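You operate a simulated robot arm through the tools that you are given. There is no shell and no other tool. Be economical: measure what you need, move in short steps, check, and stop when the job is done.

You are at the controls of a simulated two-armed robot. One attempt, no reset.

JOB
Wipe the red brush on the wet pad, cover the white pot, shut the slide and lock the turntable.
Fine: stand the brush back. Set down upright: red brush.
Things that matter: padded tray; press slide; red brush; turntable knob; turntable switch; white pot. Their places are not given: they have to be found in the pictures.

The check looks at the end state, three seconds after you hand in, the way a careful person would. Anything else that was tipped, shoved, dropped, spilled or broken makes it a failure. A push-on lid holds only when it is set on centred and level and pressed home; a screw cap is set on level and turned clockwise until tight.

ROBOT AND FRAMES
Two 7-joint arms with fingered hands on one trunk that stands fixed in place. Base frame: the origin is at the foot of the trunk, x ahead of it, y to its left, z up; the work surface is at about z = 720. Lengths are in mm, angles in degrees, forces in N, time in s.
The left shoulder is at [70, 169, 968], the right one opposite. With the tool pointing down near the work surface each hand reaches from about 280 to 680 mm from the base axis, measured 20 degrees to its own side. Payload 3.4 kg a hand.
The tool frame of a hand sits at the grasp point between the pads (the TCP): z along the fingers, y along the line on which they close. The tips reach 23 mm beyond it. The gripper opens to 116 mm. The gripper's body begins 65 mm behind the TCP. The gripper is a hand of 4 fingers: y runs from the thumb to the fingers, the wrist lies at [0, 0, -211] in the tool frame, and closing takes about 1.5 s.
Orientation is that of the tool frame in the base frame, as a unit quaternion [x, y, z, w]. With the fingers straight down and closing along the base's y, the tool's x points along the base's -x, its y along +y and its z along -z.

CONTROLS
- The arms move only by the tool move_arm. It takes "left_plan", "right_plan" or both (then of equal length, played together; a hand with none holds still); each is a list of rows, each a list of 7 numbers: the shift along the base's x, y, z in mm, then the turn, a rotation vector about the base's x, y, z in degrees, then the closure, from 0 (fully open) to 1 (shut). In form: [[tx, ty, tz, rx, ry, rz, gripper], ...]. A call has 1 to 12 rows; each row is the pose to reach, as a shift and turn from the pose commanded when the call began. A row lasts 0.2 s, in which the tool goes at most 50 mm and 8.6 degrees; a call with a longer step from one row to the next is refused whole, and so is a gripper value outside its range. Where a pose cannot be reached the arm comes as near as it can. A force on the tool above 40 N (or 10 N above the force at the start of the call, whichever is more), or a blocked arm, ends the call early, and 0.2 s more pass. The fingers move at their own pace (about 153 mm/s each) and stop on an object; they squeeze with about 30 N. The grip force told is the motor's: it shows also when the fingers shut on nothing. Time passes only in rows, and 0.2 s behind the last, so rows that repeat a pose let the fingers close. The reply holds the time, the measured pose of the TCP, the force on the tool along the base axes, the opening and the grip force, in the units named above and with some noise, with the torque about the TCP (base axes, N m) and any sound that the robot's microphone picked up.
- Cameras (640 x 400 px; columns grow to the right, rows downward): "scene" is now at [134, -51, 1217.1]; the picture's right is [-0.48, -0.88, 0.00], its down [-0.43, 0.23, -0.87] and it looks along [0.77, -0.42, -0.49] (base axes); focal length 218 px, centre (320, 200). "left" rides on the left gripper at [-69, 1, -90] in its tool frame; the picture's right is [-0.01, -1.00, 0.00], its down [0.79, -0.01, -0.61] and it looks along [0.61, -0.01, 0.79] (tool axes); focal length 251 px, centre (320, 200). "right" rides on the right gripper at [69, 1, -90] in its tool frame; the picture's right is [-0.01, 1.00, 0.00], its down [-0.80, -0.01, -0.61] and it looks along [-0.61, -0.01, 0.80] (tool axes); focal length 251 px, centre (320, 200).
- get_image(camera): a new picture of that camera. No time passes.
- lift_body(by): slides the trunk up (or, below 0, down) by that many mm; the arms and the scene camera ride with it, the base frame stays. It gives what a move gives, with no picture.
- preshape(shape, hand): the hand has 4 fingers and takes this shape, open, in about a second: jaw (thumb against the fingers, like two jaws); tri (thumb and two fingers); tip (a fingertip pinch); poke (one finger out to press); point (the index stretched); flat (the hand flat); cup (the hand cupped); fist (a fist). The gripper value then closes the fingers along that shape, each until it touches; the sizes above hold for jaw. It gives what a move gives, with no picture.
- head_to(pan, tilt): turns the head with the scene camera to pan (to the left, within 86 degrees either way) and tilt (down, from -29 to 69), counted from straight ahead of the robot. It gives what a move gives.
- point_at(camera, pixels): there is no depth. For up to 12 entries [column, row, z] of the newest picture of that camera ("zoom" is the newest enlarged one), the place [x, y] in the base frame at which the ray of that pixel passes the height z, good to about 3 mm, but the place of the scene camera against the robot may be out by one fixed shift of up to 18 mm in any direction. No time passes.
- inspect(camera, box): a new picture of the part [left, top, right, bottom] of that camera's present view, enlarged. No time passes.
- close_job(): hands the job in; it is judged then, once.

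Work in short steps. Measure before you move; look again where a grasp or a placing could have gone wrong, and mend it. You have 80 turns and 56 pictures in all, those below and enlarged ones among them. Open the grippers and draw the arms clear of the work before you hand the job in, unless the task says otherwise; then end with one line.

The tools are called after "Emit:" by a JSON object that holds its "op" and its "data". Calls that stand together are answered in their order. move_arm: Moves the arms, as the interface text tells. Its arguments: {"type":"object","properties":{"left_plan":{"type":"array"},"right_plan":{"type":"array"}},"required":[]} The other tools are called the same way: lift_body (by) slides the trunk up or down; preshape (shape, hand) gives the hand a shape; head_to (pan, tilt) turns the head that bears the scene camera; get_image (camera) takes a picture; point_at (camera, pixels) gives the place at which the rays of pixels pass given heights; inspect (camera, box) takes an enlarged picture of a part of a camera's view; close_job () hands the job in.

At the start:

```text
time: 0.0
left_ee_pos: [407.5, -42.4, 1039.7]
left_tcp_rot: [0.001, 1.0, 0.0, -0.001]
left_force: [0.3, 0.5, 0.1]
left_wrist_torque: [0.01, -0.02, 0.0]
left_finger_gap: 115.7
left_gripper_force: 0.1
left_shape: jaw
right_ee_pos: [366.3, -461.0, 1112.5]
right_tcp_rot: [0.0, 1.0, 0.0, 0.0]
right_force: [-0.2, -0.5, -0.2]
right_wrist_torque: [-0.01, 0.0, 0.01]
right_finger_gap: 115.9
right_gripper_force: 0.0
right_shape: jaw
trunk travel left (down, up): [-475.0, 465.0]
head pan, tilt: [-28.8, 29.2]
```

scene: 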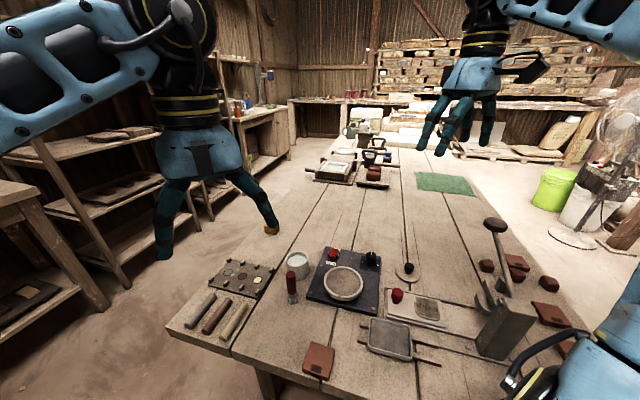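
right: 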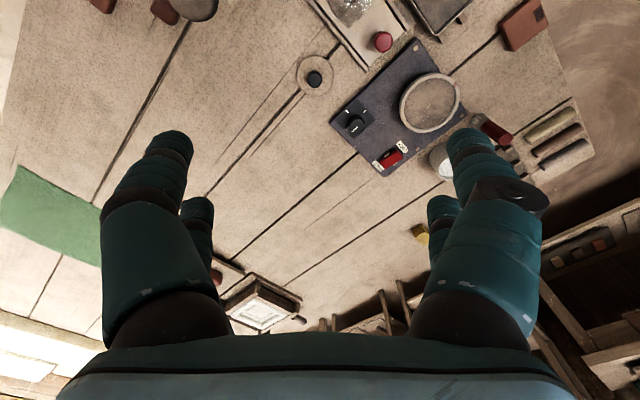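
left: 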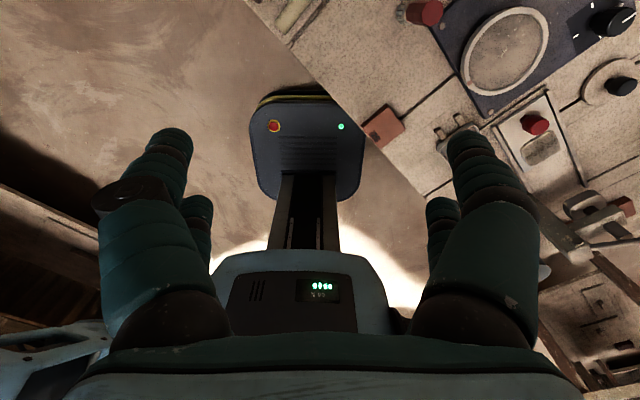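

The scene shows a work table with a turntable panel (~345,285), a white pot (~298,262), a red cylinder thing (~292,287), a tray (~390,340) and a slide (~408,265). I enlarge the central region.

Emit:
{"op": "inspect", "data": {"camera": "scene", "box": [160, 220, 360, 345]}}

Emit:
{"op": "inspect", "data": {"camera": "scene", "box": [300, 220, 500, 345]}}

Emit:
{"op": "inspect", "data": {"camera": "scene", "box": [300, 100, 460, 200]}}

```text
3.20 times, centred on (260, 282) of scene
```

zoom: 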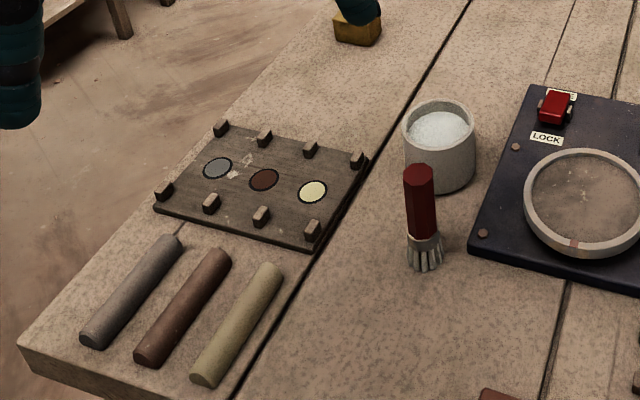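

```text
3.20 times, centred on (400, 282) of scene
```

zoom: 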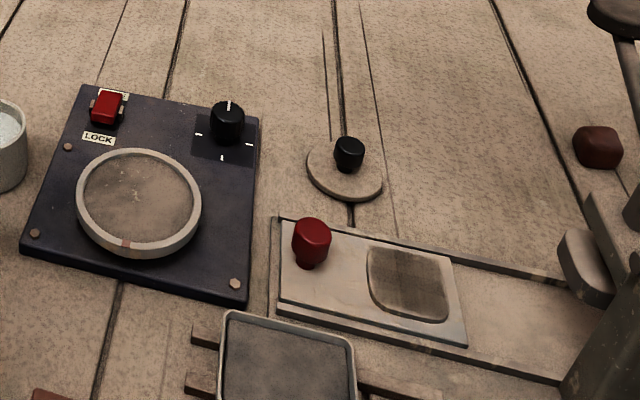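

```text
4.00 times, centred on (380, 150) of scene
```

zoom: 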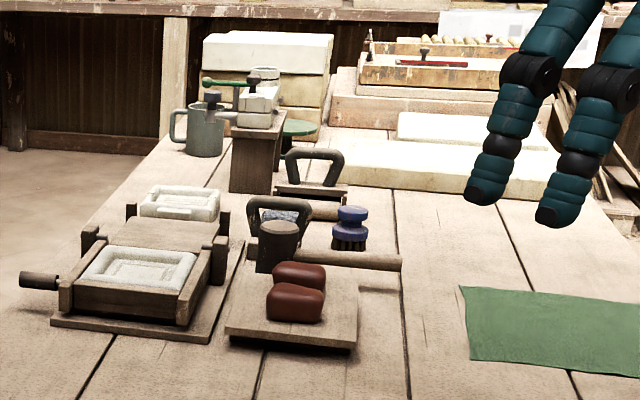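

Red brush stands on its bristles by the pot; the lid looks like a disc with black knob. I need detail on the switch, knob, slide and tray.

Emit:
{"op": "inspect", "data": {"camera": "right", "box": [320, 60, 480, 180]}}

Emit:
{"op": "inspect", "data": {"camera": "scene", "box": [350, 280, 510, 380]}}

Emit:
{"op": "inspect", "data": {"camera": "scene", "box": [310, 235, 390, 285]}}

```text
3.33 times, centred on (400, 120) of right
```

zoom: 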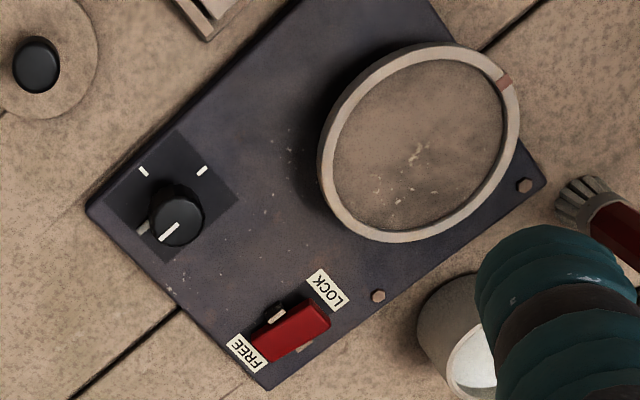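

```text
4.00 times, centred on (430, 330) of scene
```

zoom: 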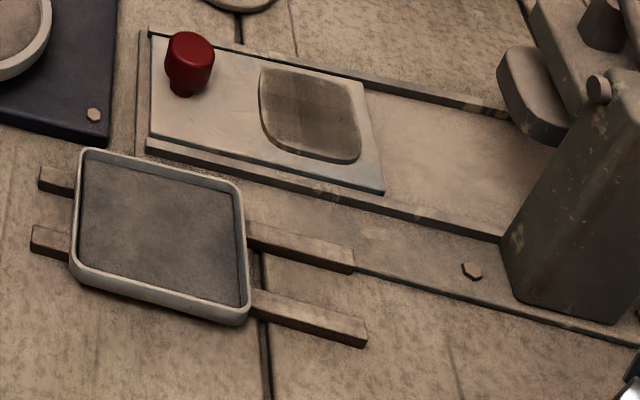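

```text
8.00 times, centred on (350, 260) of scene
```

zoom: 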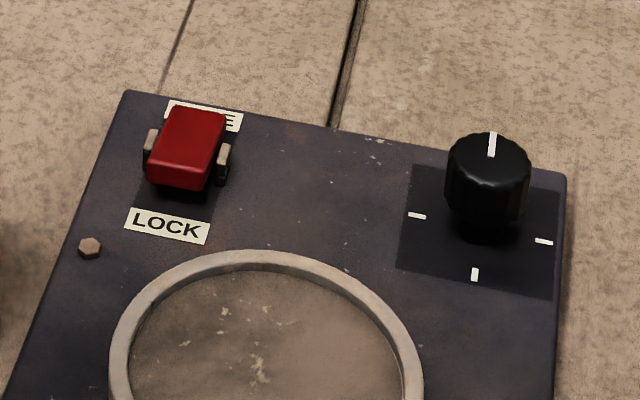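

The switch is at about (334,254) with LOCK on the near side; FREE side appears pressed. I get coordinates for the key items from the scene view.

Emit:
{"op": "point_at", "data": {"camera": "scene", "pixels": [[292.8, 302, 720], [290.6, 273, 840], [297.5, 277, 722], [297.5, 259, 780], [407.8, 275.6, 725], [409, 265, 750], [397.5, 291, 770], [396, 303, 735], [389.5, 338.8, 745], [371, 317.5, 750], [410.5, 326, 750], [333.75, 253.75, 750]]}}

Emit:
{"op": "point_at", "data": {"camera": "right", "pixels": [[315, 80, 745], [440, 162, 780], [382, 42, 770], [391, 159, 750], [353, 122, 755], [431, 102, 750]]}}

Emit:
{"op": "get_image", "data": {"camera": "left"}}

```text
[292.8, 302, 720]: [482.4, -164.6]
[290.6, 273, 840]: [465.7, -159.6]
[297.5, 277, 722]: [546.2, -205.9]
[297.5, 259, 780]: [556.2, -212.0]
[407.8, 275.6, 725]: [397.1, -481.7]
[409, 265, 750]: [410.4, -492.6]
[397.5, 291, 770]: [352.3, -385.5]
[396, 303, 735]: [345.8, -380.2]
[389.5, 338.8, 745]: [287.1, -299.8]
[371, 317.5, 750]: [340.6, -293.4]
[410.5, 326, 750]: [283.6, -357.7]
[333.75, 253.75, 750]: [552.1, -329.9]
```

```text
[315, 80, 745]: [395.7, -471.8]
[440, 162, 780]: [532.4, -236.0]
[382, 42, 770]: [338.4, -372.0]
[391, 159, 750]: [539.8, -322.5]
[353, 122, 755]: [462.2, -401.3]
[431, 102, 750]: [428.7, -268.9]
```

```text
46 pictures are left
```

left: 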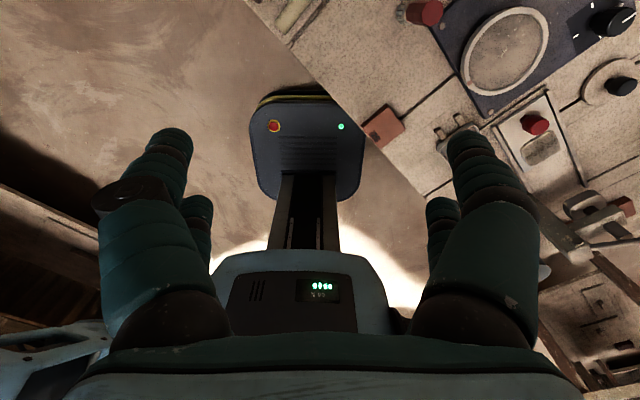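

Scene camera offset versus hand camera is about (+11,-10). I move the left arm aside and bring the right hand to a viewing pose over the brush/pot.

Emit:
{"op": "move_arm", "data": {"left_plan": [[0, 40, 0, 0, 0, 0, 0], [0, 80, 0, 0, 0, 0, 0], [0, 120, 0, 0, 0, 0, 0], [0, 160, 0, 0, 0, 0, 0], [0, 200, 0, 0, 0, 0, 0], [0, 240, 0, 0, 0, 0, 0], [0, 270, 0, 0, 0, 0, 0]], "right_plan": [[0, 40, -20, 0, 0, 0, 0], [0, 80, -40, 0, 0, 0, 0], [-5, 120, -60, 0, 0, 0, 0], [-10, 160, -80, 0, 0, 0, 0], [-15, 190, -110, 0, 0, 0, 0], [-20, 220, -140, 0, 0, 0, 0], [-26, 240, -160, 0, 0, 0, 0]]}}

Emit:
{"op": "get_image", "data": {"camera": "right"}}

```text
time: 1.6
left_ee_pos: [408.2, 228.7, 1039.4]
left_tcp_rot: [0.001, 1.0, 0.0, -0.001]
left_force: [-0.2, -0.2, -0.4]
left_wrist_torque: [0.01, 0.0, -0.02]
left_finger_gap: 116.1
left_gripper_force: 0.0
left_shape: jaw
right_ee_pos: [339.9, -219.9, 953.2]
right_tcp_rot: [0.0, 1.0, 0.0, 0.0]
right_force: [0.6, 0.4, -0.2]
right_wrist_torque: [-0.01, 0.0, -0.01]
right_finger_gap: 116.1
right_gripper_force: 0.2
right_shape: jaw
trunk travel left (down, up): [-475.0, 465.0]
head pan, tilt: [-28.8, 29.2]
```

```text
45 pictures are left
```

right: 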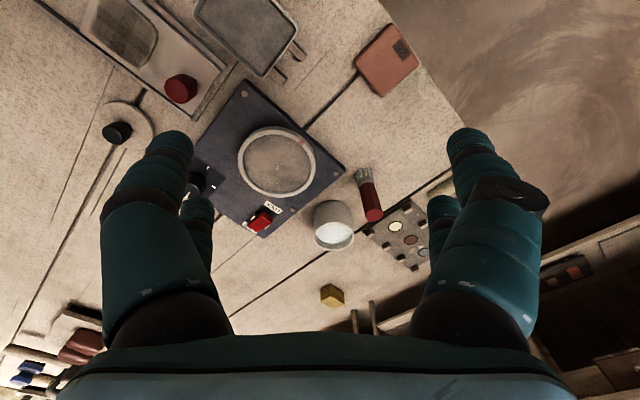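

Brush base (362,175), top (374,215); pot rim ~(335,236); tray at (255,35); slide knob (181,88). I measure them through the hand camera.

Emit:
{"op": "inspect", "data": {"camera": "right", "box": [230, 140, 430, 265]}}

Emit:
{"op": "point_at", "data": {"camera": "right", "pixels": [[362, 174, 720], [374, 216, 800], [374, 216, 820], [335, 237, 780], [181, 88, 770], [264, 221, 745], [118, 132, 755], [199, 0, 745], [232, 0, 745], [261, 76, 740], [298, 36, 740]]}}

```text
3.20 times, centred on (330, 202) of right
```

zoom: 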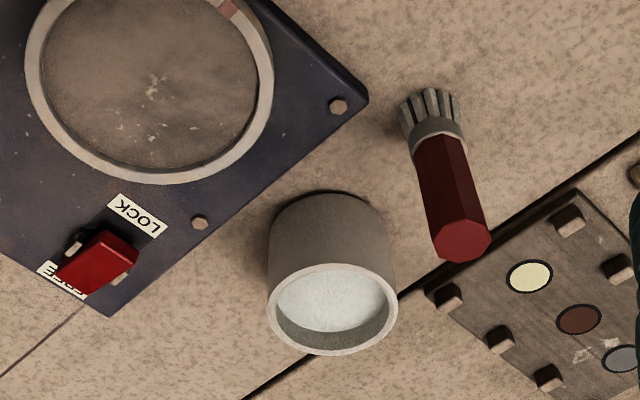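

```text
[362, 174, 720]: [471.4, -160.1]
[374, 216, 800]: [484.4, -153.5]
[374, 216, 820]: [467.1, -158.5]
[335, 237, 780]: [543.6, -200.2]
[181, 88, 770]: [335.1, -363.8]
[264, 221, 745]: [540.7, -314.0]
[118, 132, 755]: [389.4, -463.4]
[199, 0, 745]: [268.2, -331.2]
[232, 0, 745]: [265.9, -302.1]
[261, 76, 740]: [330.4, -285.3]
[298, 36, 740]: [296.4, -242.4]
```

Brush centre ≈ (471,-158), top ≈ 817; pot centre ≈ (547,-200), rim ≈ 775, diameter ≈ 60. I move above the brush and look.

Emit:
{"op": "move_arm", "data": {"right_plan": [[40, 20, 0, 0, 0, 0, 0], [80, 40, -20, 0, 0, 0, 0], [115, 56, -40, 0, 0, 0, 0], [131, 62, -58, 0, 0, 0, 0], [131, 62, -68, 0, 0, 0, 0]]}}

Emit:
{"op": "get_image", "data": {"camera": "right"}}

Emit:
{"op": "get_image", "data": {"camera": "scene"}}

```text
time: 2.8
left_ee_pos: [408.5, 227.7, 1039.4]
left_tcp_rot: [0.0, 1.0, 0.0, 0.0]
left_force: [0.6, 1.0, -0.3]
left_wrist_torque: [-0.03, 0.01, 0.03]
left_finger_gap: 115.7
left_gripper_force: 0.0
left_shape: jaw
right_ee_pos: [472.5, -159.7, 885.5]
right_tcp_rot: [0.0, 1.0, 0.0, 0.0]
right_force: [0.5, 0.5, 0.0]
right_wrist_torque: [-0.03, 0.02, 0.02]
right_finger_gap: 115.8
right_gripper_force: 0.1
right_shape: jaw
trunk travel left (down, up): [-475.0, 465.0]
head pan, tilt: [-28.8, 29.2]
```

```text
43 pictures are left
```

right: 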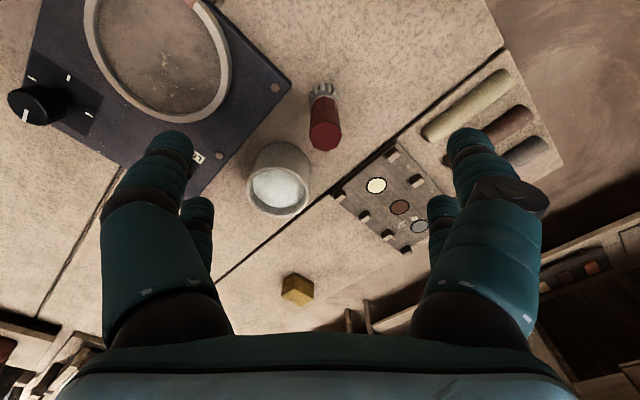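

```text
42 pictures are left
```

scene: 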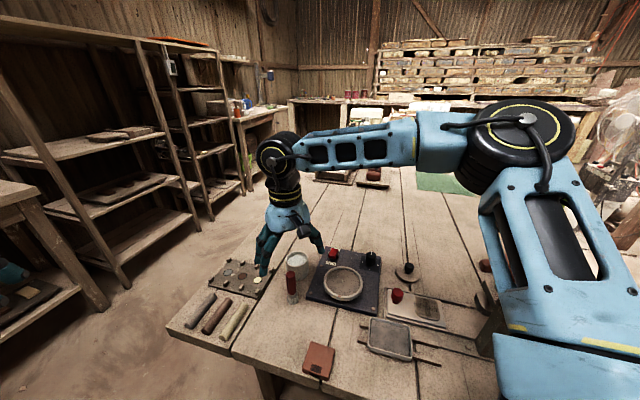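

Brush top sits at (325,136) → about (471,-156). I partly close, descend to z≈790, and close on the handle.

Emit:
{"op": "move_arm", "data": {"right_plan": [[-1, 3, 0, 0, 0, 0, 0.4], [-1, 3, -5, 0, 0, 0, 0.4], [-1, 3, -30, 0, 0, 0, 0.4], [-1, 3, -60, 0, 0, 0, 0.4], [-1, 3, -85, 0, 0, 0, 0.4], [-1, 3, -95, 0, 0, 0, 0.4]]}}

Emit:
{"op": "inspect", "data": {"camera": "right", "box": [160, 80, 480, 280]}}

```text
time: 4.2
left_ee_pos: [409.1, 227.5, 1039.2]
left_tcp_rot: [0.0, 1.0, 0.0, 0.0]
left_force: [0.2, -0.1, -0.6]
left_wrist_torque: [0.02, -0.02, 0.0]
left_finger_gap: 115.9
left_gripper_force: 0.1
left_shape: jaw
right_ee_pos: [470.5, -157.4, 789.1]
right_tcp_rot: [0.001, 1.0, 0.0, 0.0]
right_force: [-0.2, -0.6, 0.0]
right_wrist_torque: [0.0, -0.01, 0.0]
right_finger_gap: 70.0
right_gripper_force: 0.1
right_shape: jaw
trunk travel left (down, up): [-475.0, 465.0]
head pan, tilt: [-28.8, 29.2]
```

```text
2.00 times, centred on (320, 180) of right
```

zoom: 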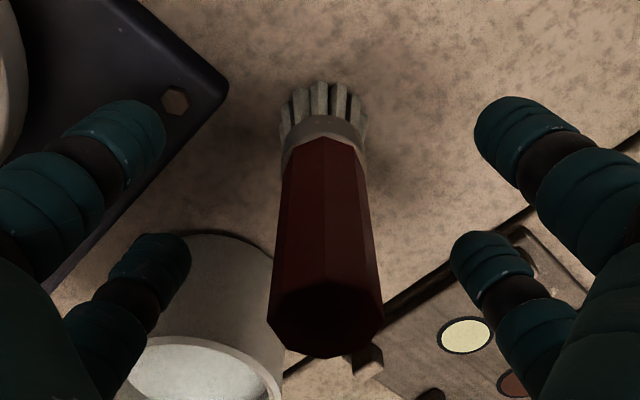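

The handle is centred between the fingers; I close the grip, watching the force.

Emit:
{"op": "move_arm", "data": {"right_plan": [[0, 0, 0, 0, 0, 0, 0.6], [0, 0, 0, 0, 0, 0, 0.8], [0, 0, 0, 0, 0, 0, 1], [0, 0, 0, 0, 0, 0, 1], [0, 0, 0, 0, 0, 0, 1], [0, 0, 0, 0, 0, 0, 1], [0, 0, 0, 0, 0, 0, 1]]}}

Emit:
{"op": "get_image", "data": {"camera": "right"}}

```text
time: 5.8
left_ee_pos: [409.3, 228.1, 1040.4]
left_tcp_rot: [0.0, 1.0, 0.0, 0.0]
left_force: [-0.3, 0.4, 0.1]
left_wrist_torque: [0.01, -0.02, 0.01]
left_finger_gap: 115.9
left_gripper_force: 0.1
left_shape: jaw
right_ee_pos: [470.6, -157.0, 788.8]
right_tcp_rot: [0.0, 1.0, 0.0, 0.0]
right_force: [0.8, 0.2, -0.2]
right_wrist_torque: [0.01, 0.0, 0.02]
right_finger_gap: 0.0
right_gripper_force: 29.7
right_shape: jaw
trunk travel left (down, up): [-475.0, 465.0]
head pan, tilt: [-28.8, 29.2]
```

```text
40 pictures are left
```

right: 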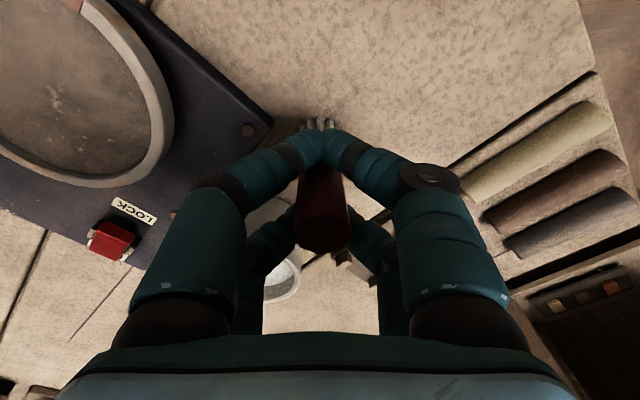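

Gap reads 0: the near finger pair met in front of the handle. I look closer.

Emit:
{"op": "inspect", "data": {"camera": "right", "box": [230, 100, 430, 225]}}

Emit:
{"op": "inspect", "data": {"camera": "scene", "box": [240, 200, 360, 320]}}

```text
3.20 times, centred on (330, 162) of right
```

zoom: 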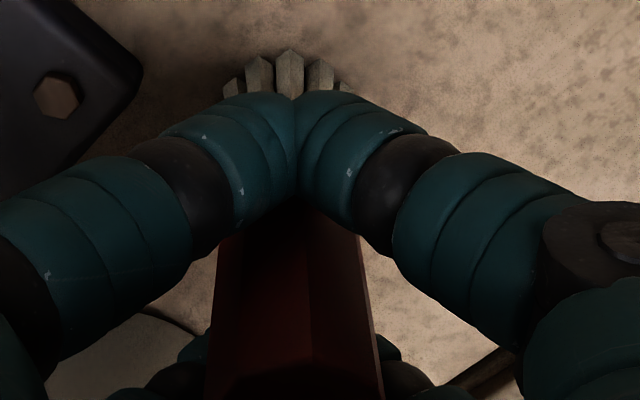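

```text
3.33 times, centred on (300, 260) of scene
```

zoom: 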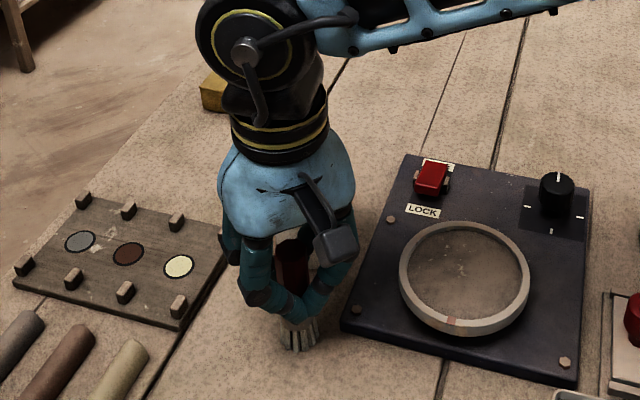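

The two finger pairs straddle the thin handle, so jaw won't pinch it. I open, rise clear, and try the tri shape.

Emit:
{"op": "move_arm", "data": {"right_plan": [[0, 0, 0, 0, 0, 0, 0.6], [0, 0, 0, 0, 0, 0, 0.4], [0, 0, 0, 0, 0, 0, 0.4], [0, 0, 0, 0, 0, 0, 0.4], [0, 0, 40, 0, 0, 0, 0.4], [0, 0, 80, 0, 0, 0, 0.4], [0, 0, 115, 0, 0, 0, 0.4]]}}

Emit:
{"op": "preshape", "data": {"hand": "right", "shape": "tip"}}

Emit:
{"op": "get_image", "data": {"camera": "right"}}

```text
time: 7.4
left_ee_pos: [407.9, 226.9, 1040.0]
left_tcp_rot: [-0.001, 1.0, 0.0, 0.0]
left_force: [1.0, -0.2, -0.1]
left_wrist_torque: [-0.03, 0.03, -0.04]
left_finger_gap: 115.8
left_gripper_force: 0.1
left_shape: jaw
right_ee_pos: [470.3, -155.6, 906.0]
right_tcp_rot: [0.0, 1.0, -0.001, 0.0]
right_force: [0.4, -0.2, 0.1]
right_wrist_torque: [0.03, -0.02, 0.0]
right_finger_gap: 69.3
right_gripper_force: 0.1
right_shape: jaw
trunk travel left (down, up): [-475.0, 465.0]
head pan, tilt: [-28.8, 29.2]
```

```text
time: 8.3
left_ee_pos: [408.6, 228.2, 1039.0]
left_tcp_rot: [0.0, 1.0, 0.0, 0.0]
left_force: [-0.2, -0.8, -0.1]
left_wrist_torque: [0.0, 0.0, 0.02]
left_finger_gap: 115.9
left_gripper_force: 0.0
left_shape: jaw
right_ee_pos: [471.1, -156.0, 905.0]
right_tcp_rot: [0.0, 1.0, 0.0, 0.0]
right_force: [1.3, -0.3, -0.2]
right_wrist_torque: [0.0, 0.02, -0.02]
right_finger_gap: 116.0
right_gripper_force: 0.1
right_shape: tip
trunk travel left (down, up): [-475.0, 465.0]
head pan, tilt: [-28.8, 29.2]
```

```text
37 pictures are left
```

right: 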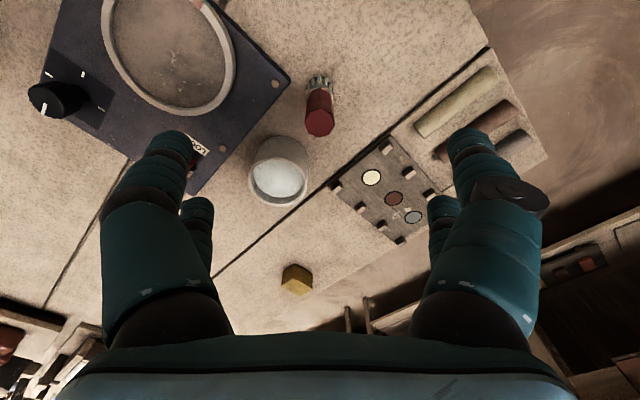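

Brush is undisturbed. I close to shut in the air to see the tip shape's geometry.

Emit:
{"op": "move_arm", "data": {"right_plan": [[0, 0, 0, 0, 0, 0, 0.5], [0, 0, 0, 0, 0, 0, 0.8], [0, 0, 0, 0, 0, 0, 0.8], [0, 0, 0, 0, 0, 0, 0.8], [0, 0, 0, 0, 0, 0, 0.8]]}}

Emit:
{"op": "get_image", "data": {"camera": "right"}}

```text
time: 9.5
left_ee_pos: [408.3, 227.0, 1039.3]
left_tcp_rot: [0.001, 1.0, 0.001, 0.001]
left_force: [0.7, -0.1, 0.7]
left_wrist_torque: [0.01, 0.02, -0.01]
left_finger_gap: 116.0
left_gripper_force: 0.0
left_shape: jaw
right_ee_pos: [471.7, -156.8, 905.8]
right_tcp_rot: [0.0, 1.0, -0.001, 0.0]
right_force: [0.4, 0.0, 0.5]
right_wrist_torque: [-0.03, 0.0, 0.0]
right_finger_gap: 23.6
right_gripper_force: 0.0
right_shape: tip
trunk travel left (down, up): [-475.0, 465.0]
head pan, tilt: [-28.8, 29.2]
```

```text
36 pictures are left
```

right: 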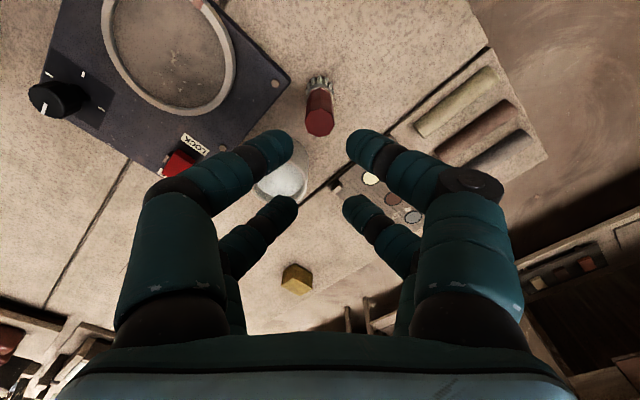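

Finger pairs sit at about x ±18 from the TCP. I check whether tri gives an opposed pinch at centre.

Emit:
{"op": "preshape", "data": {"hand": "right", "shape": "tri"}}

Emit:
{"op": "move_arm", "data": {"right_plan": [[0, 0, 0, 0, 0, 0, 0.5], [0, 0, 0, 0, 0, 0, 0.8], [0, 0, 0, 0, 0, 0, 0.8], [0, 0, 0, 0, 0, 0, 0.8], [0, 0, 0, 0, 0, 0, 0.8]]}}

Emit:
{"op": "get_image", "data": {"camera": "right"}}

```text
time: 10.4
left_ee_pos: [408.8, 228.2, 1039.8]
left_tcp_rot: [0.0, 1.0, 0.001, 0.0]
left_force: [-0.3, -0.2, -0.3]
left_wrist_torque: [0.01, 0.01, 0.01]
left_finger_gap: 115.7
left_gripper_force: 0.0
left_shape: jaw
right_ee_pos: [471.8, -156.2, 905.2]
right_tcp_rot: [0.0, 1.0, 0.0, 0.0]
right_force: [0.6, -0.4, -0.7]
right_wrist_torque: [0.01, 0.0, 0.03]
right_finger_gap: 116.0
right_gripper_force: 0.0
right_shape: tri
trunk travel left (down, up): [-475.0, 465.0]
head pan, tilt: [-28.8, 29.2]
```

```text
time: 11.6
left_ee_pos: [409.2, 227.6, 1038.1]
left_tcp_rot: [0.0, 1.0, 0.0, 0.0]
left_force: [-0.3, 0.4, -0.4]
left_wrist_torque: [-0.01, 0.01, 0.01]
left_finger_gap: 115.9
left_gripper_force: 0.0
left_shape: jaw
right_ee_pos: [471.3, -156.2, 905.2]
right_tcp_rot: [0.0, 1.0, -0.001, 0.0]
right_force: [-0.1, -0.5, 0.2]
right_wrist_torque: [-0.04, 0.0, 0.02]
right_finger_gap: 23.5
right_gripper_force: 0.2
right_shape: tri
trunk travel left (down, up): [-475.0, 465.0]
head pan, tilt: [-28.8, 29.2]
```

```text
35 pictures are left
```

right: 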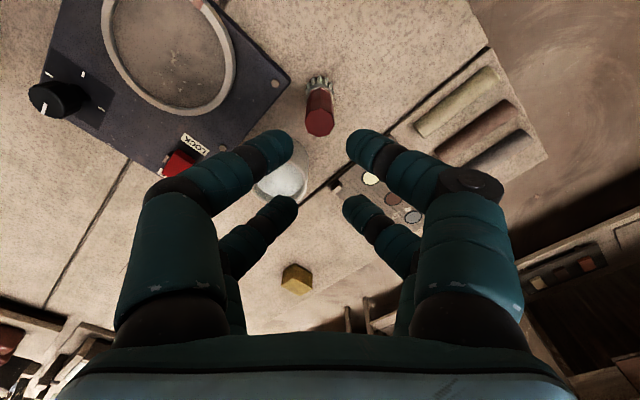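

All shapes close in the same two parallel pairs. I return to jaw and descend with the far pair aligned on the handle (TCP x ≈ 452).

Emit:
{"op": "preshape", "data": {"hand": "right", "shape": "jaw"}}

Emit:
{"op": "move_arm", "data": {"right_plan": [[-19, 0, 0, 0, 0, 0, 0.4], [-19, 0, 0, 0, 0, 0, 0.4], [-19, 0, -30, 0, 0, 0, 0.4], [-19, 0, -65, 0, 0, 0, 0.4], [-19, 0, -95, 0, 0, 0, 0.4], [-19, 0, -116, 0, 0, 0, 0.4]]}}

Emit:
{"op": "get_image", "data": {"camera": "right"}}

```text
time: 12.5
left_ee_pos: [408.4, 226.1, 1039.1]
left_tcp_rot: [0.0, 1.0, 0.0, 0.0]
left_force: [-0.8, 0.1, 0.1]
left_wrist_torque: [-0.01, 0.02, 0.02]
left_finger_gap: 116.0
left_gripper_force: 0.0
left_shape: jaw
right_ee_pos: [470.8, -156.2, 905.7]
right_tcp_rot: [0.0, 1.0, 0.0, -0.001]
right_force: [-0.1, -0.1, 0.7]
right_wrist_torque: [-0.02, 0.0, -0.03]
right_finger_gap: 116.2
right_gripper_force: 0.1
right_shape: jaw
trunk travel left (down, up): [-475.0, 465.0]
head pan, tilt: [-28.8, 29.2]
```

```text
time: 13.9
left_ee_pos: [408.2, 228.2, 1038.1]
left_tcp_rot: [0.0, 1.0, -0.001, -0.001]
left_force: [0.5, -0.7, 0.6]
left_wrist_torque: [0.0, -0.02, 0.02]
left_finger_gap: 115.9
left_gripper_force: 0.1
left_shape: jaw
right_ee_pos: [452.3, -156.7, 787.1]
right_tcp_rot: [0.001, 1.0, 0.001, 0.0]
right_force: [-0.6, 0.0, -0.2]
right_wrist_torque: [0.01, 0.0, -0.02]
right_finger_gap: 70.2
right_gripper_force: 0.1
right_shape: jaw
trunk travel left (down, up): [-475.0, 465.0]
head pan, tilt: [-28.8, 29.2]
```

```text
34 pictures are left
```

right: 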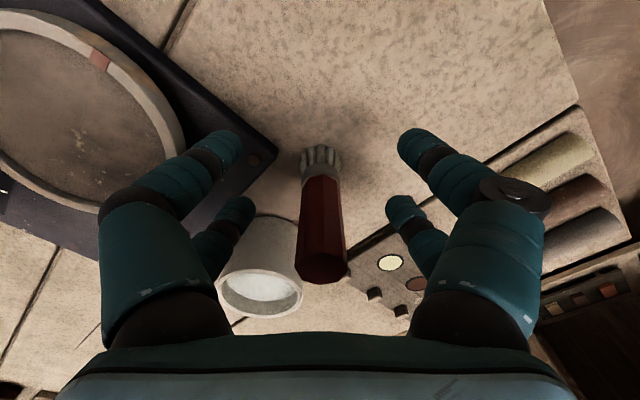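

The far pair (tips at ~(238,208) and ~(400,208)) is level with the handle at (322,220). I close.

Emit:
{"op": "move_arm", "data": {"right_plan": [[0, 0, 0, 0, 0, 0, 0.6], [0, 0, 0, 0, 0, 0, 0.75], [0, 0, 0, 0, 0, 0, 0.9], [0, 0, 0, 0, 0, 0, 1], [0, 0, 0, 0, 0, 0, 1], [0, 0, 0, 0, 0, 0, 1], [0, 0, 0, 0, 0, 0, 1]]}}

Emit:
{"op": "get_image", "data": {"camera": "right"}}

```text
time: 15.5
left_ee_pos: [408.9, 227.6, 1040.2]
left_tcp_rot: [0.0, 1.0, 0.0, 0.0]
left_force: [-0.1, 0.4, -1.1]
left_wrist_torque: [0.0, 0.03, 0.0]
left_finger_gap: 116.0
left_gripper_force: 0.1
left_shape: jaw
right_ee_pos: [451.6, -158.4, 788.6]
right_tcp_rot: [0.0, 1.0, 0.0, 0.0]
right_force: [-0.4, -0.5, 0.0]
right_wrist_torque: [0.01, 0.02, -0.01]
right_finger_gap: 0.0
right_gripper_force: 29.5
right_shape: jaw
trunk travel left (down, up): [-475.0, 465.0]
head pan, tilt: [-28.8, 29.2]
```

```text
33 pictures are left
```

right: 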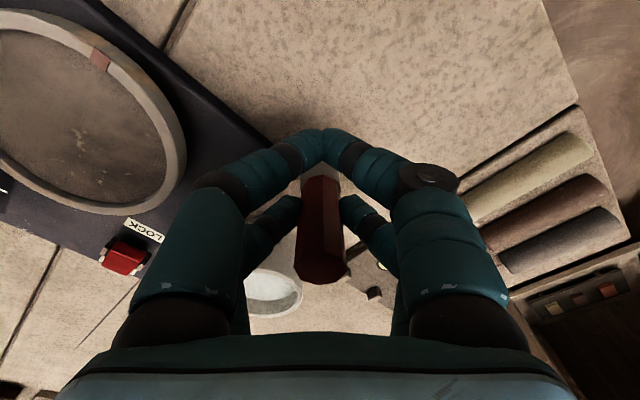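

The far pair has stopped on both sides of the handle ((298,205)/(342,205)). I lift 40 mm to test the hold.

Emit:
{"op": "move_arm", "data": {"right_plan": [[0, 0, 10, 0, 0, 0, 1], [0, 0, 25, 0, 0, 0, 1], [0, 0, 40, 0, 0, 0, 1], [0, 0, 40, 0, 0, 0, 1]]}}

Emit:
{"op": "get_image", "data": {"camera": "right"}}

Emit:
{"op": "inspect", "data": {"camera": "scene", "box": [240, 220, 360, 320]}}

```text
time: 16.5
left_ee_pos: [409.0, 227.5, 1039.0]
left_tcp_rot: [0.0, 1.0, 0.001, -0.001]
left_force: [-0.1, -0.4, -0.3]
left_wrist_torque: [0.0, 0.0, -0.01]
left_finger_gap: 115.9
left_gripper_force: 0.0
left_shape: jaw
right_ee_pos: [451.5, -156.9, 829.3]
right_tcp_rot: [0.0, 1.0, 0.0, 0.0]
right_force: [-1.2, -0.1, -0.2]
right_wrist_torque: [0.01, 0.03, -0.03]
right_finger_gap: 0.2
right_gripper_force: 29.8
right_shape: jaw
trunk travel left (down, up): [-475.0, 465.0]
head pan, tilt: [-28.8, 29.2]
```

```text
32 pictures are left
```

right: 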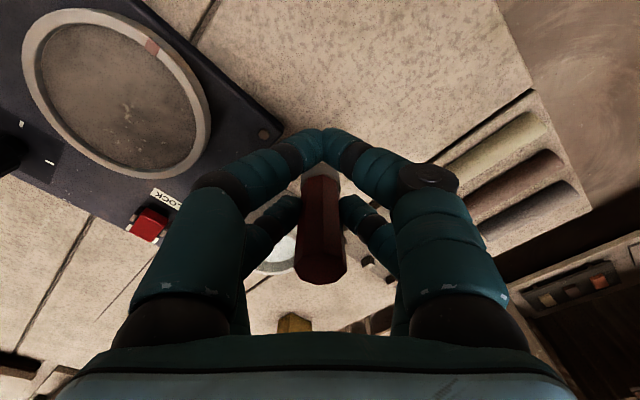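

```text
4.00 times, centred on (300, 270) of scene
```

zoom: 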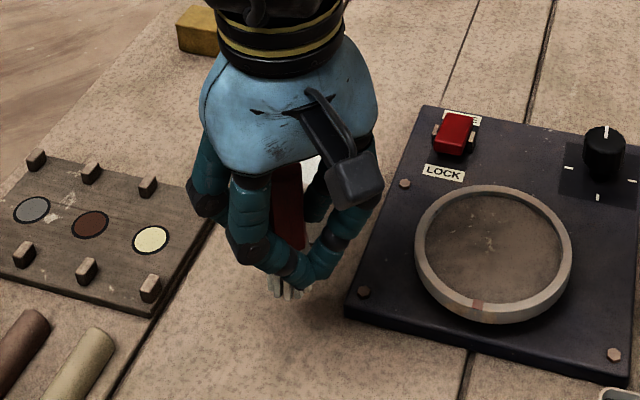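

The brush rides firmly. I carry it over the tray centre (≈276,-290) at safe height and look.

Emit:
{"op": "move_arm", "data": {"right_plan": [[0, 0, 30, 0, 0, 0, 1], [-30, -20, 30, 0, 0, 0, 1], [-65, -45, 30, 0, 0, 0, 1], [-100, -70, 30, 0, 0, 0, 1], [-135, -95, 30, 0, 0, 0, 1], [-170, -118, 30, 0, 0, 0, 1], [-194, -133, 30, 0, 0, 0, 1], [-194, -133, 30, 0, 0, 0, 1]]}}

Emit:
{"op": "get_image", "data": {"camera": "right"}}

Emit:
{"op": "inspect", "data": {"camera": "scene", "box": [340, 240, 500, 380]}}

```text
time: 18.3
left_ee_pos: [408.9, 227.3, 1039.1]
left_tcp_rot: [0.001, 1.0, 0.0, 0.0]
left_force: [0.2, 0.6, 0.4]
left_wrist_torque: [0.0, -0.02, 0.01]
left_finger_gap: 115.9
left_gripper_force: 0.0
left_shape: jaw
right_ee_pos: [271.3, -292.9, 865.8]
right_tcp_rot: [-0.001, 1.0, 0.0, -0.001]
right_force: [0.2, 0.0, -0.9]
right_wrist_torque: [0.0, 0.01, 0.01]
right_finger_gap: 0.0
right_gripper_force: 29.8
right_shape: jaw
right hand out of reach, approached as far as the arm can: row 7, 8
trunk travel left (down, up): [-475.0, 465.0]
head pan, tilt: [-28.8, 29.2]
```

```text
30 pictures are left
```

right: 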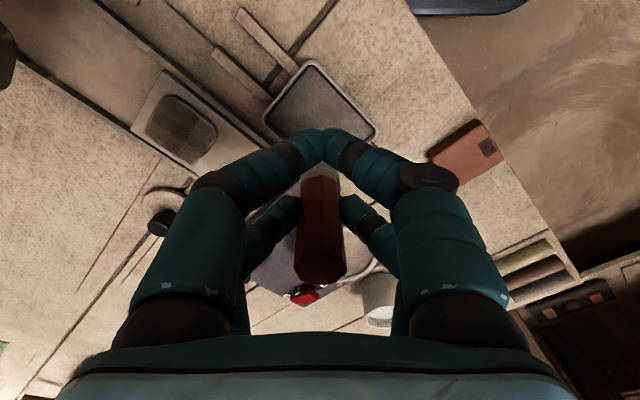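

```text
2.86 times, centred on (420, 310) of scene
```

zoom: 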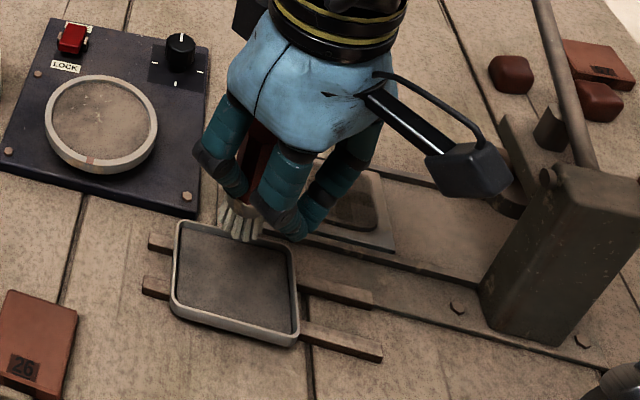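

TCP stopped at x=271 (inner limit). I measure the tray in the hand view: corners (315,62), (265,118), (377,135).

Emit:
{"op": "point_at", "data": {"camera": "right", "pixels": [[315, 60, 740], [264, 115, 740], [377, 135, 740], [322, 98, 735], [315, 60, 750], [377, 135, 750]]}}

Emit:
{"op": "inspect", "data": {"camera": "right", "box": [240, 40, 420, 150]}}

```text
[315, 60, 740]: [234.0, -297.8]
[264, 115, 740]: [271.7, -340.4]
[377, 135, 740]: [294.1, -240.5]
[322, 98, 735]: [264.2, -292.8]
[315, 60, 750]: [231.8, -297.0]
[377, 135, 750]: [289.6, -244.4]
```

```text
3.56 times, centred on (330, 95) of right
```

zoom: 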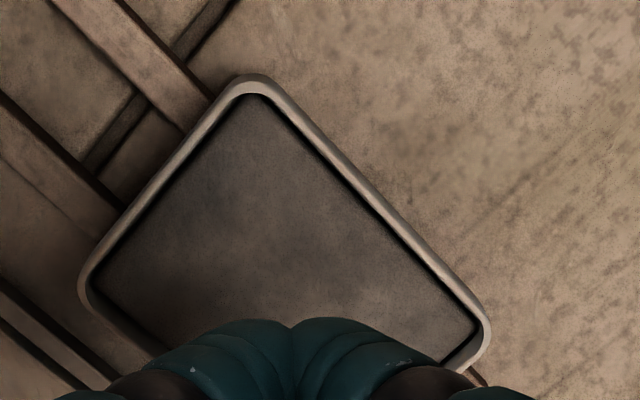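

Tray centre ≈ (283,-290), long axis along (1,1). Inner reach limits me at low height, so I raise the trunk 200 mm to give the arm room.

Emit:
{"op": "lift_body", "data": {"by": 200}}

```text
time: 20.5
left_ee_pos: [408.5, 228.9, 1239.3]
left_tcp_rot: [-0.001, 1.0, 0.0, 0.0]
left_force: [-0.8, -0.2, 0.4]
left_wrist_torque: [0.0, 0.03, 0.01]
left_finger_gap: 116.0
left_gripper_force: 0.1
left_shape: jaw
right_ee_pos: [270.4, -292.6, 1066.6]
right_tcp_rot: [0.001, 1.0, 0.001, 0.0]
right_force: [-0.5, 0.5, -0.1]
right_wrist_torque: [-0.02, 0.03, -0.04]
right_finger_gap: 0.0
right_gripper_force: 29.9
right_shape: jaw
trunk travel left (down, up): [-675.0, 265.0]
head pan, tilt: [-28.8, 29.2]
```

I descend 190 mm and read the pose.

Emit:
{"op": "move_arm", "data": {"right_plan": [[0, 0, -45, 0, 0, 0, 1], [0, 0, -90, 0, 0, 0, 1], [0, 0, -135, 0, 0, 0, 1], [0, 0, -180, 0, 0, 0, 1], [0, 0, -205, 0, 0, 0, 1], [0, 0, -215, 0, 0, 0, 1]]}}

Emit:
{"op": "inspect", "data": {"camera": "scene", "box": [300, 220, 500, 380]}}

```text
time: 21.9
left_ee_pos: [407.1, 226.1, 1240.6]
left_tcp_rot: [0.0, 1.0, 0.001, -0.001]
left_force: [0.8, -0.6, -0.9]
left_wrist_torque: [0.0, -0.02, 0.01]
left_finger_gap: 115.8
left_gripper_force: 0.1
left_shape: jaw
right_ee_pos: [271.5, -294.0, 850.8]
right_tcp_rot: [0.0, 1.0, 0.0, 0.0]
right_force: [0.7, 0.5, -0.5]
right_wrist_torque: [0.01, -0.01, 0.01]
right_finger_gap: 0.0
right_gripper_force: 30.3
right_shape: jaw
right hand out of reach, approached as far as the arm can: row 1, 2, 3, 4, 5
trunk travel left (down, up): [-675.0, 265.0]
head pan, tilt: [-28.8, 29.2]
```

```text
2.50 times, centred on (400, 300) of scene
```

zoom: 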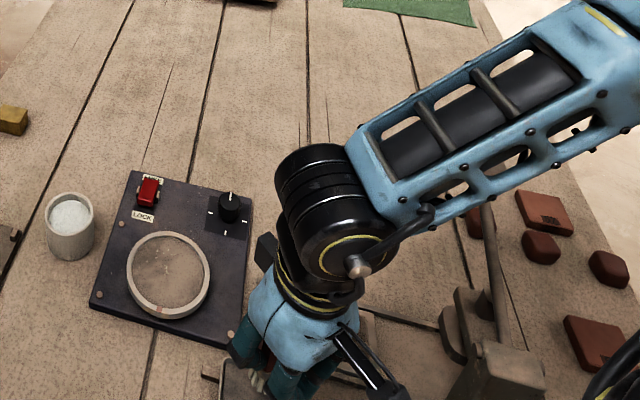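

Now at (271.5,-294,851), brush ≈ (290,-294). I shift to the start of the wipe and descend towards the pad, with bristle bottom to ~743.

Emit:
{"op": "move_arm", "data": {"right_plan": [[3, 14, 0, 0, 0, 0, 1], [3, 14, -15, 0, 0, 0, 1], [3, 14, -28, 0, 0, 0, 1], [3, 14, -35, 0, 0, 0, 1], [3, 14, -39, 0, 0, 0, 1]]}}

Emit:
{"op": "get_image", "data": {"camera": "right"}}

Emit:
{"op": "head_to", "data": {"pan": -40, "tilt": 55}}

Emit:
{"op": "get_image", "data": {"camera": "scene"}}

```text
time: 23.1
left_ee_pos: [407.8, 228.6, 1238.6]
left_tcp_rot: [0.0, 1.0, 0.001, -0.001]
left_force: [0.0, 1.0, -0.9]
left_wrist_torque: [-0.02, -0.01, 0.0]
left_finger_gap: 115.9
left_gripper_force: 0.2
left_shape: jaw
right_ee_pos: [274.4, -278.3, 810.9]
right_tcp_rot: [0.0, 1.0, 0.0, -0.001]
right_force: [-0.8, -0.1, -1.6]
right_wrist_torque: [-0.01, 0.02, -0.01]
right_finger_gap: 0.1
right_gripper_force: 30.2
right_shape: jaw
trunk travel left (down, up): [-675.0, 265.0]
head pan, tilt: [-28.8, 29.2]
```

```text
26 pictures are left
```

right: 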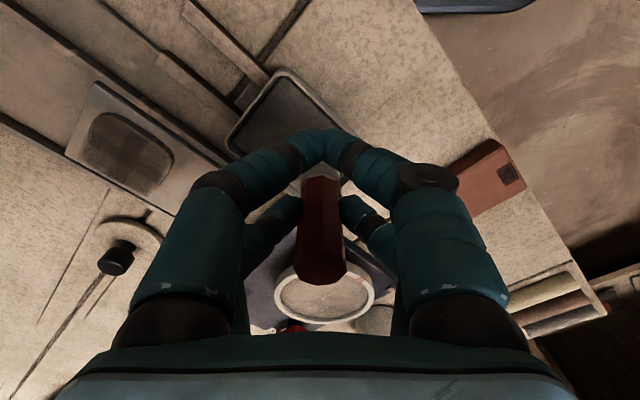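

```text
time: 24.0
left_ee_pos: [409.4, 227.2, 1238.6]
left_tcp_rot: [0.0, 1.0, -0.001, 0.0]
left_force: [-0.3, 0.4, -0.4]
left_wrist_torque: [-0.03, 0.05, 0.0]
left_finger_gap: 116.0
left_gripper_force: 0.1
left_shape: jaw
right_ee_pos: [274.1, -278.2, 812.1]
right_tcp_rot: [0.0, 1.0, 0.0, -0.001]
right_force: [-0.6, 0.5, -1.5]
right_wrist_torque: [0.03, 0.02, 0.0]
right_finger_gap: 0.0
right_gripper_force: 30.1
right_shape: jaw
trunk travel left (down, up): [-675.0, 265.0]
head pan, tilt: [-40.0, 55.0]
```

```text
25 pictures are left
```

scene: 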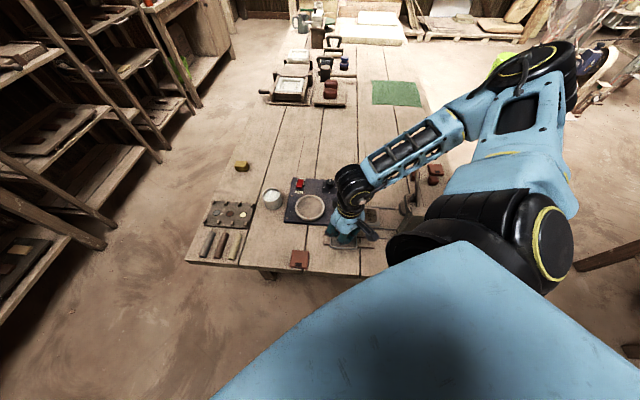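

No clear contact yet (Fz −1.6). I lower in small steps until the pad pushes back.

Emit:
{"op": "move_arm", "data": {"right_plan": [[0, 0, -2, 0, 0, 0, 1], [0, 0, -4, 0, 0, 0, 1], [0, 0, -6, 0, 0, 0, 1]]}}

Emit:
{"op": "inspect", "data": {"camera": "scene", "box": [270, 150, 430, 290]}}

```text
time: 24.8
left_ee_pos: [408.2, 228.8, 1240.6]
left_tcp_rot: [-0.001, 1.0, -0.001, 0.0]
left_force: [-1.1, 0.4, -0.4]
left_wrist_torque: [0.02, 0.0, 0.01]
left_finger_gap: 116.0
left_gripper_force: 0.0
left_shape: jaw
right_ee_pos: [274.1, -278.5, 807.5]
right_tcp_rot: [0.0, 1.0, -0.001, 0.001]
right_force: [0.6, -1.9, 16.6]
right_wrist_torque: [0.0, -0.31, -0.04]
right_finger_gap: 0.1
right_gripper_force: 29.8
right_shape: jaw
trunk travel left (down, up): [-675.0, 265.0]
head pan, tilt: [-40.0, 55.0]
```

```text
2.86 times, centred on (350, 220) of scene
```

zoom: 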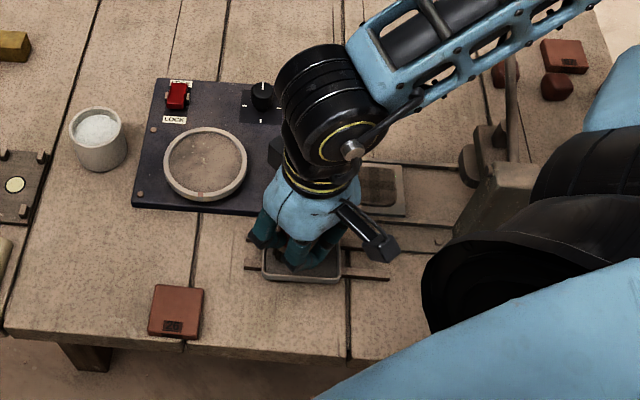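

Contact at 16.6 N centred on the brush (torque consistent). I ease off 2 mm and wipe back and forth along the tray's long axis.

Emit:
{"op": "move_arm", "data": {"right_plan": [[0, 0, 2, 0, 0, 0, 1], [-4, -4, 2, 0, 0, 0, 1], [-8, -9, 2, 0, 0, 0, 1], [-12, -14, 2, 0, 0, 0, 1], [-16, -18, 2, 0, 0, 0, 1], [-20, -23, 2, 0, 0, 0, 1], [-16, -18, 2, 0, 0, 0, 1], [-12, -14, 2, 0, 0, 0, 1], [-8, -9, 2, 0, 0, 0, 1], [-4, -4, 2, 0, 0, 0, 1], [0, 0, 2, 0, 0, 0, 1], [0, 0, 2, 0, 0, 0, 1]]}}

```text
time: 27.4
left_ee_pos: [409.3, 226.8, 1239.7]
left_tcp_rot: [0.0, 1.0, -0.001, 0.0]
left_force: [0.3, -0.1, 0.6]
left_wrist_torque: [0.03, -0.02, -0.03]
left_finger_gap: 115.8
left_gripper_force: 0.1
left_shape: jaw
right_ee_pos: [274.4, -278.1, 807.8]
right_tcp_rot: [-0.001, 1.0, 0.0, 0.0]
right_force: [0.7, 0.3, -0.9]
right_wrist_torque: [0.01, -0.03, 0.01]
right_finger_gap: 0.0
right_gripper_force: 30.3
right_shape: jaw
trunk travel left (down, up): [-675.0, 265.0]
head pan, tilt: [-40.0, 55.0]
```

Force was near zero at this height, so I wipe again pressed 3 mm lower, watching force mid-stroke.

Emit:
{"op": "move_arm", "data": {"right_plan": [[0, 0, -2, 0, 0, 0, 1], [-4, -4, -2, 0, 0, 0, 1], [-8, -9, -2, 0, 0, 0, 1], [-12, -14, -2, 0, 0, 0, 1], [-16, -18, -2, 0, 0, 0, 1], [-20, -23, -2, 0, 0, 0, 1]]}}

Emit:
{"op": "get_image", "data": {"camera": "right"}}

```text
time: 28.8
left_ee_pos: [406.6, 229.8, 1239.2]
left_tcp_rot: [-0.001, 1.0, 0.0, -0.001]
left_force: [-0.6, 0.2, 0.7]
left_wrist_torque: [0.0, 0.02, 0.03]
left_finger_gap: 115.7
left_gripper_force: 0.1
left_shape: jaw
right_ee_pos: [252.0, -300.8, 806.5]
right_tcp_rot: [0.001, 1.0, 0.0, 0.0]
right_force: [2.8, 4.0, 13.5]
right_wrist_torque: [0.37, -0.48, 0.09]
right_finger_gap: 0.0
right_gripper_force: 29.9
right_shape: jaw
trunk travel left (down, up): [-675.0, 265.0]
head pan, tilt: [-40.0, 55.0]
```

```text
23 pictures are left
```

right: 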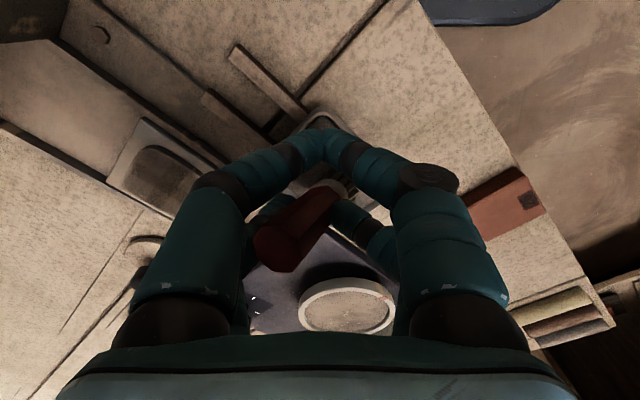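

The drag tilted the brush in the grip (top leaning toward -y,-x). I stroke back the other way, which should straighten it, then raise and look.

Emit:
{"op": "move_arm", "data": {"right_plan": [[4, 4, 0, 0, 0, 0, 1], [8, 9, 0, 0, 0, 0, 1], [12, 14, 0, 0, 0, 0, 1], [16, 18, 0, 0, 0, 0, 1], [20, 23, 0, 0, 0, 0, 1]]}}

Emit:
{"op": "get_image", "data": {"camera": "right"}}

```text
time: 30.0
left_ee_pos: [407.7, 228.7, 1239.5]
left_tcp_rot: [-0.001, 1.0, 0.0, 0.001]
left_force: [-0.8, -0.1, -0.4]
left_wrist_torque: [-0.02, 0.0, 0.03]
left_finger_gap: 116.0
left_gripper_force: 0.1
left_shape: jaw
right_ee_pos: [273.3, -278.6, 806.0]
right_tcp_rot: [0.0, 1.0, 0.001, -0.001]
right_force: [-3.2, -1.6, 12.2]
right_wrist_torque: [-0.15, -0.15, -0.07]
right_finger_gap: 0.0
right_gripper_force: 30.1
right_shape: jaw
trunk travel left (down, up): [-675.0, 265.0]
head pan, tilt: [-40.0, 55.0]
```

```text
22 pictures are left
```

right: 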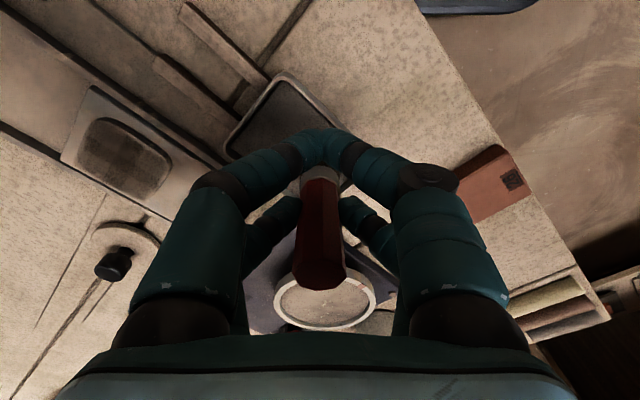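

Brush is upright again and the tray hasn't moved; contact was ~12 N through both strokes. I lift and carry it back above its original spot.

Emit:
{"op": "move_arm", "data": {"right_plan": [[0, 0, 30, 0, 0, 0, 1], [0, 0, 65, 0, 0, 0, 1], [35, 24, 65, 0, 0, 0, 1], [70, 48, 65, 0, 0, 0, 1], [105, 72, 65, 0, 0, 0, 1], [140, 96, 65, 0, 0, 0, 1], [170, 116, 65, 0, 0, 0, 1], [178, 121, 50, 0, 0, 0, 1], [178, 121, 30, 0, 0, 0, 1], [178, 121, 10, 0, 0, 0, 1], [178, 121, -5, 0, 0, 0, 1], [178, 121, -10, 0, 0, 0, 1]]}}

Emit:
{"op": "get_image", "data": {"camera": "right"}}

```text
time: 32.6
left_ee_pos: [409.8, 227.3, 1239.7]
left_tcp_rot: [0.0, 1.0, -0.001, 0.0]
left_force: [0.1, -0.1, -0.5]
left_wrist_torque: [-0.04, 0.01, 0.02]
left_finger_gap: 116.1
left_gripper_force: 0.1
left_shape: jaw
right_ee_pos: [453.1, -156.7, 794.6]
right_tcp_rot: [0.0, 1.0, 0.0, 0.0]
right_force: [0.5, 0.0, -0.4]
right_wrist_torque: [0.02, -0.01, 0.02]
right_finger_gap: 0.0
right_gripper_force: 29.9
right_shape: jaw
right hand out of reach, approached as far as the arm can: row 2
trunk travel left (down, up): [-675.0, 265.0]
head pan, tilt: [-40.0, 55.0]
```

```text
21 pictures are left
```

right: 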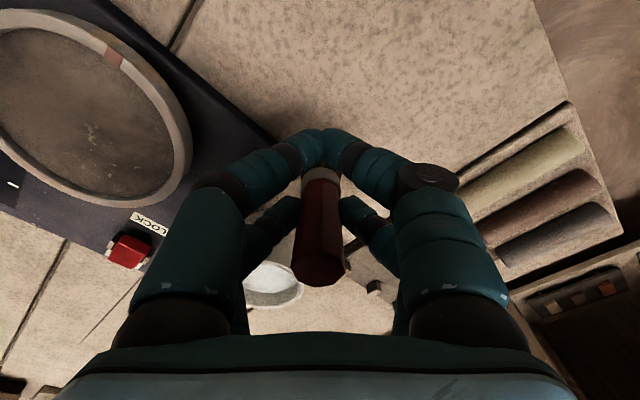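

Brush is over its place and upright. I lower in small steps to touch down.

Emit:
{"op": "move_arm", "data": {"right_plan": [[0, 0, -2, 0, 0, 0, 1], [0, 0, -4, 0, 0, 0, 1], [0, 0, -6, 0, 0, 0, 1], [0, 0, -7, 0, 0, 0, 1]]}}

```text
time: 33.6
left_ee_pos: [408.6, 228.2, 1239.5]
left_tcp_rot: [-0.001, 1.0, 0.0, -0.001]
left_force: [0.8, -0.1, 0.5]
left_wrist_torque: [-0.03, 0.0, 0.0]
left_finger_gap: 116.0
left_gripper_force: 0.1
left_shape: jaw
right_ee_pos: [452.6, -158.4, 789.0]
right_tcp_rot: [0.0, 1.0, 0.0, -0.001]
right_force: [-0.3, -1.2, -1.4]
right_wrist_torque: [0.01, 0.01, 0.04]
right_finger_gap: 0.0
right_gripper_force: 29.9
right_shape: jaw
trunk travel left (down, up): [-675.0, 265.0]
head pan, tilt: [-40.0, 55.0]
```

Not touching yet; I go on by 3 mm.

Emit:
{"op": "move_arm", "data": {"right_plan": [[0, 0, -1, 0, 0, 0, 1], [0, 0, -2, 0, 0, 0, 1], [0, 0, -3, 0, 0, 0, 1]]}}

```text
time: 34.4
left_ee_pos: [407.3, 229.0, 1240.0]
left_tcp_rot: [0.0, 1.0, 0.0, 0.0]
left_force: [0.9, -0.7, 0.7]
left_wrist_torque: [-0.02, 0.0, 0.01]
left_finger_gap: 115.7
left_gripper_force: 0.0
left_shape: jaw
right_ee_pos: [450.8, -157.8, 785.6]
right_tcp_rot: [0.0, 1.0, 0.0, 0.0]
right_force: [-0.1, -0.3, 3.7]
right_wrist_torque: [0.03, -0.09, 0.03]
right_finger_gap: 0.0
right_gripper_force: 30.4
right_shape: jaw
trunk travel left (down, up): [-675.0, 265.0]
head pan, tilt: [-40.0, 55.0]
```

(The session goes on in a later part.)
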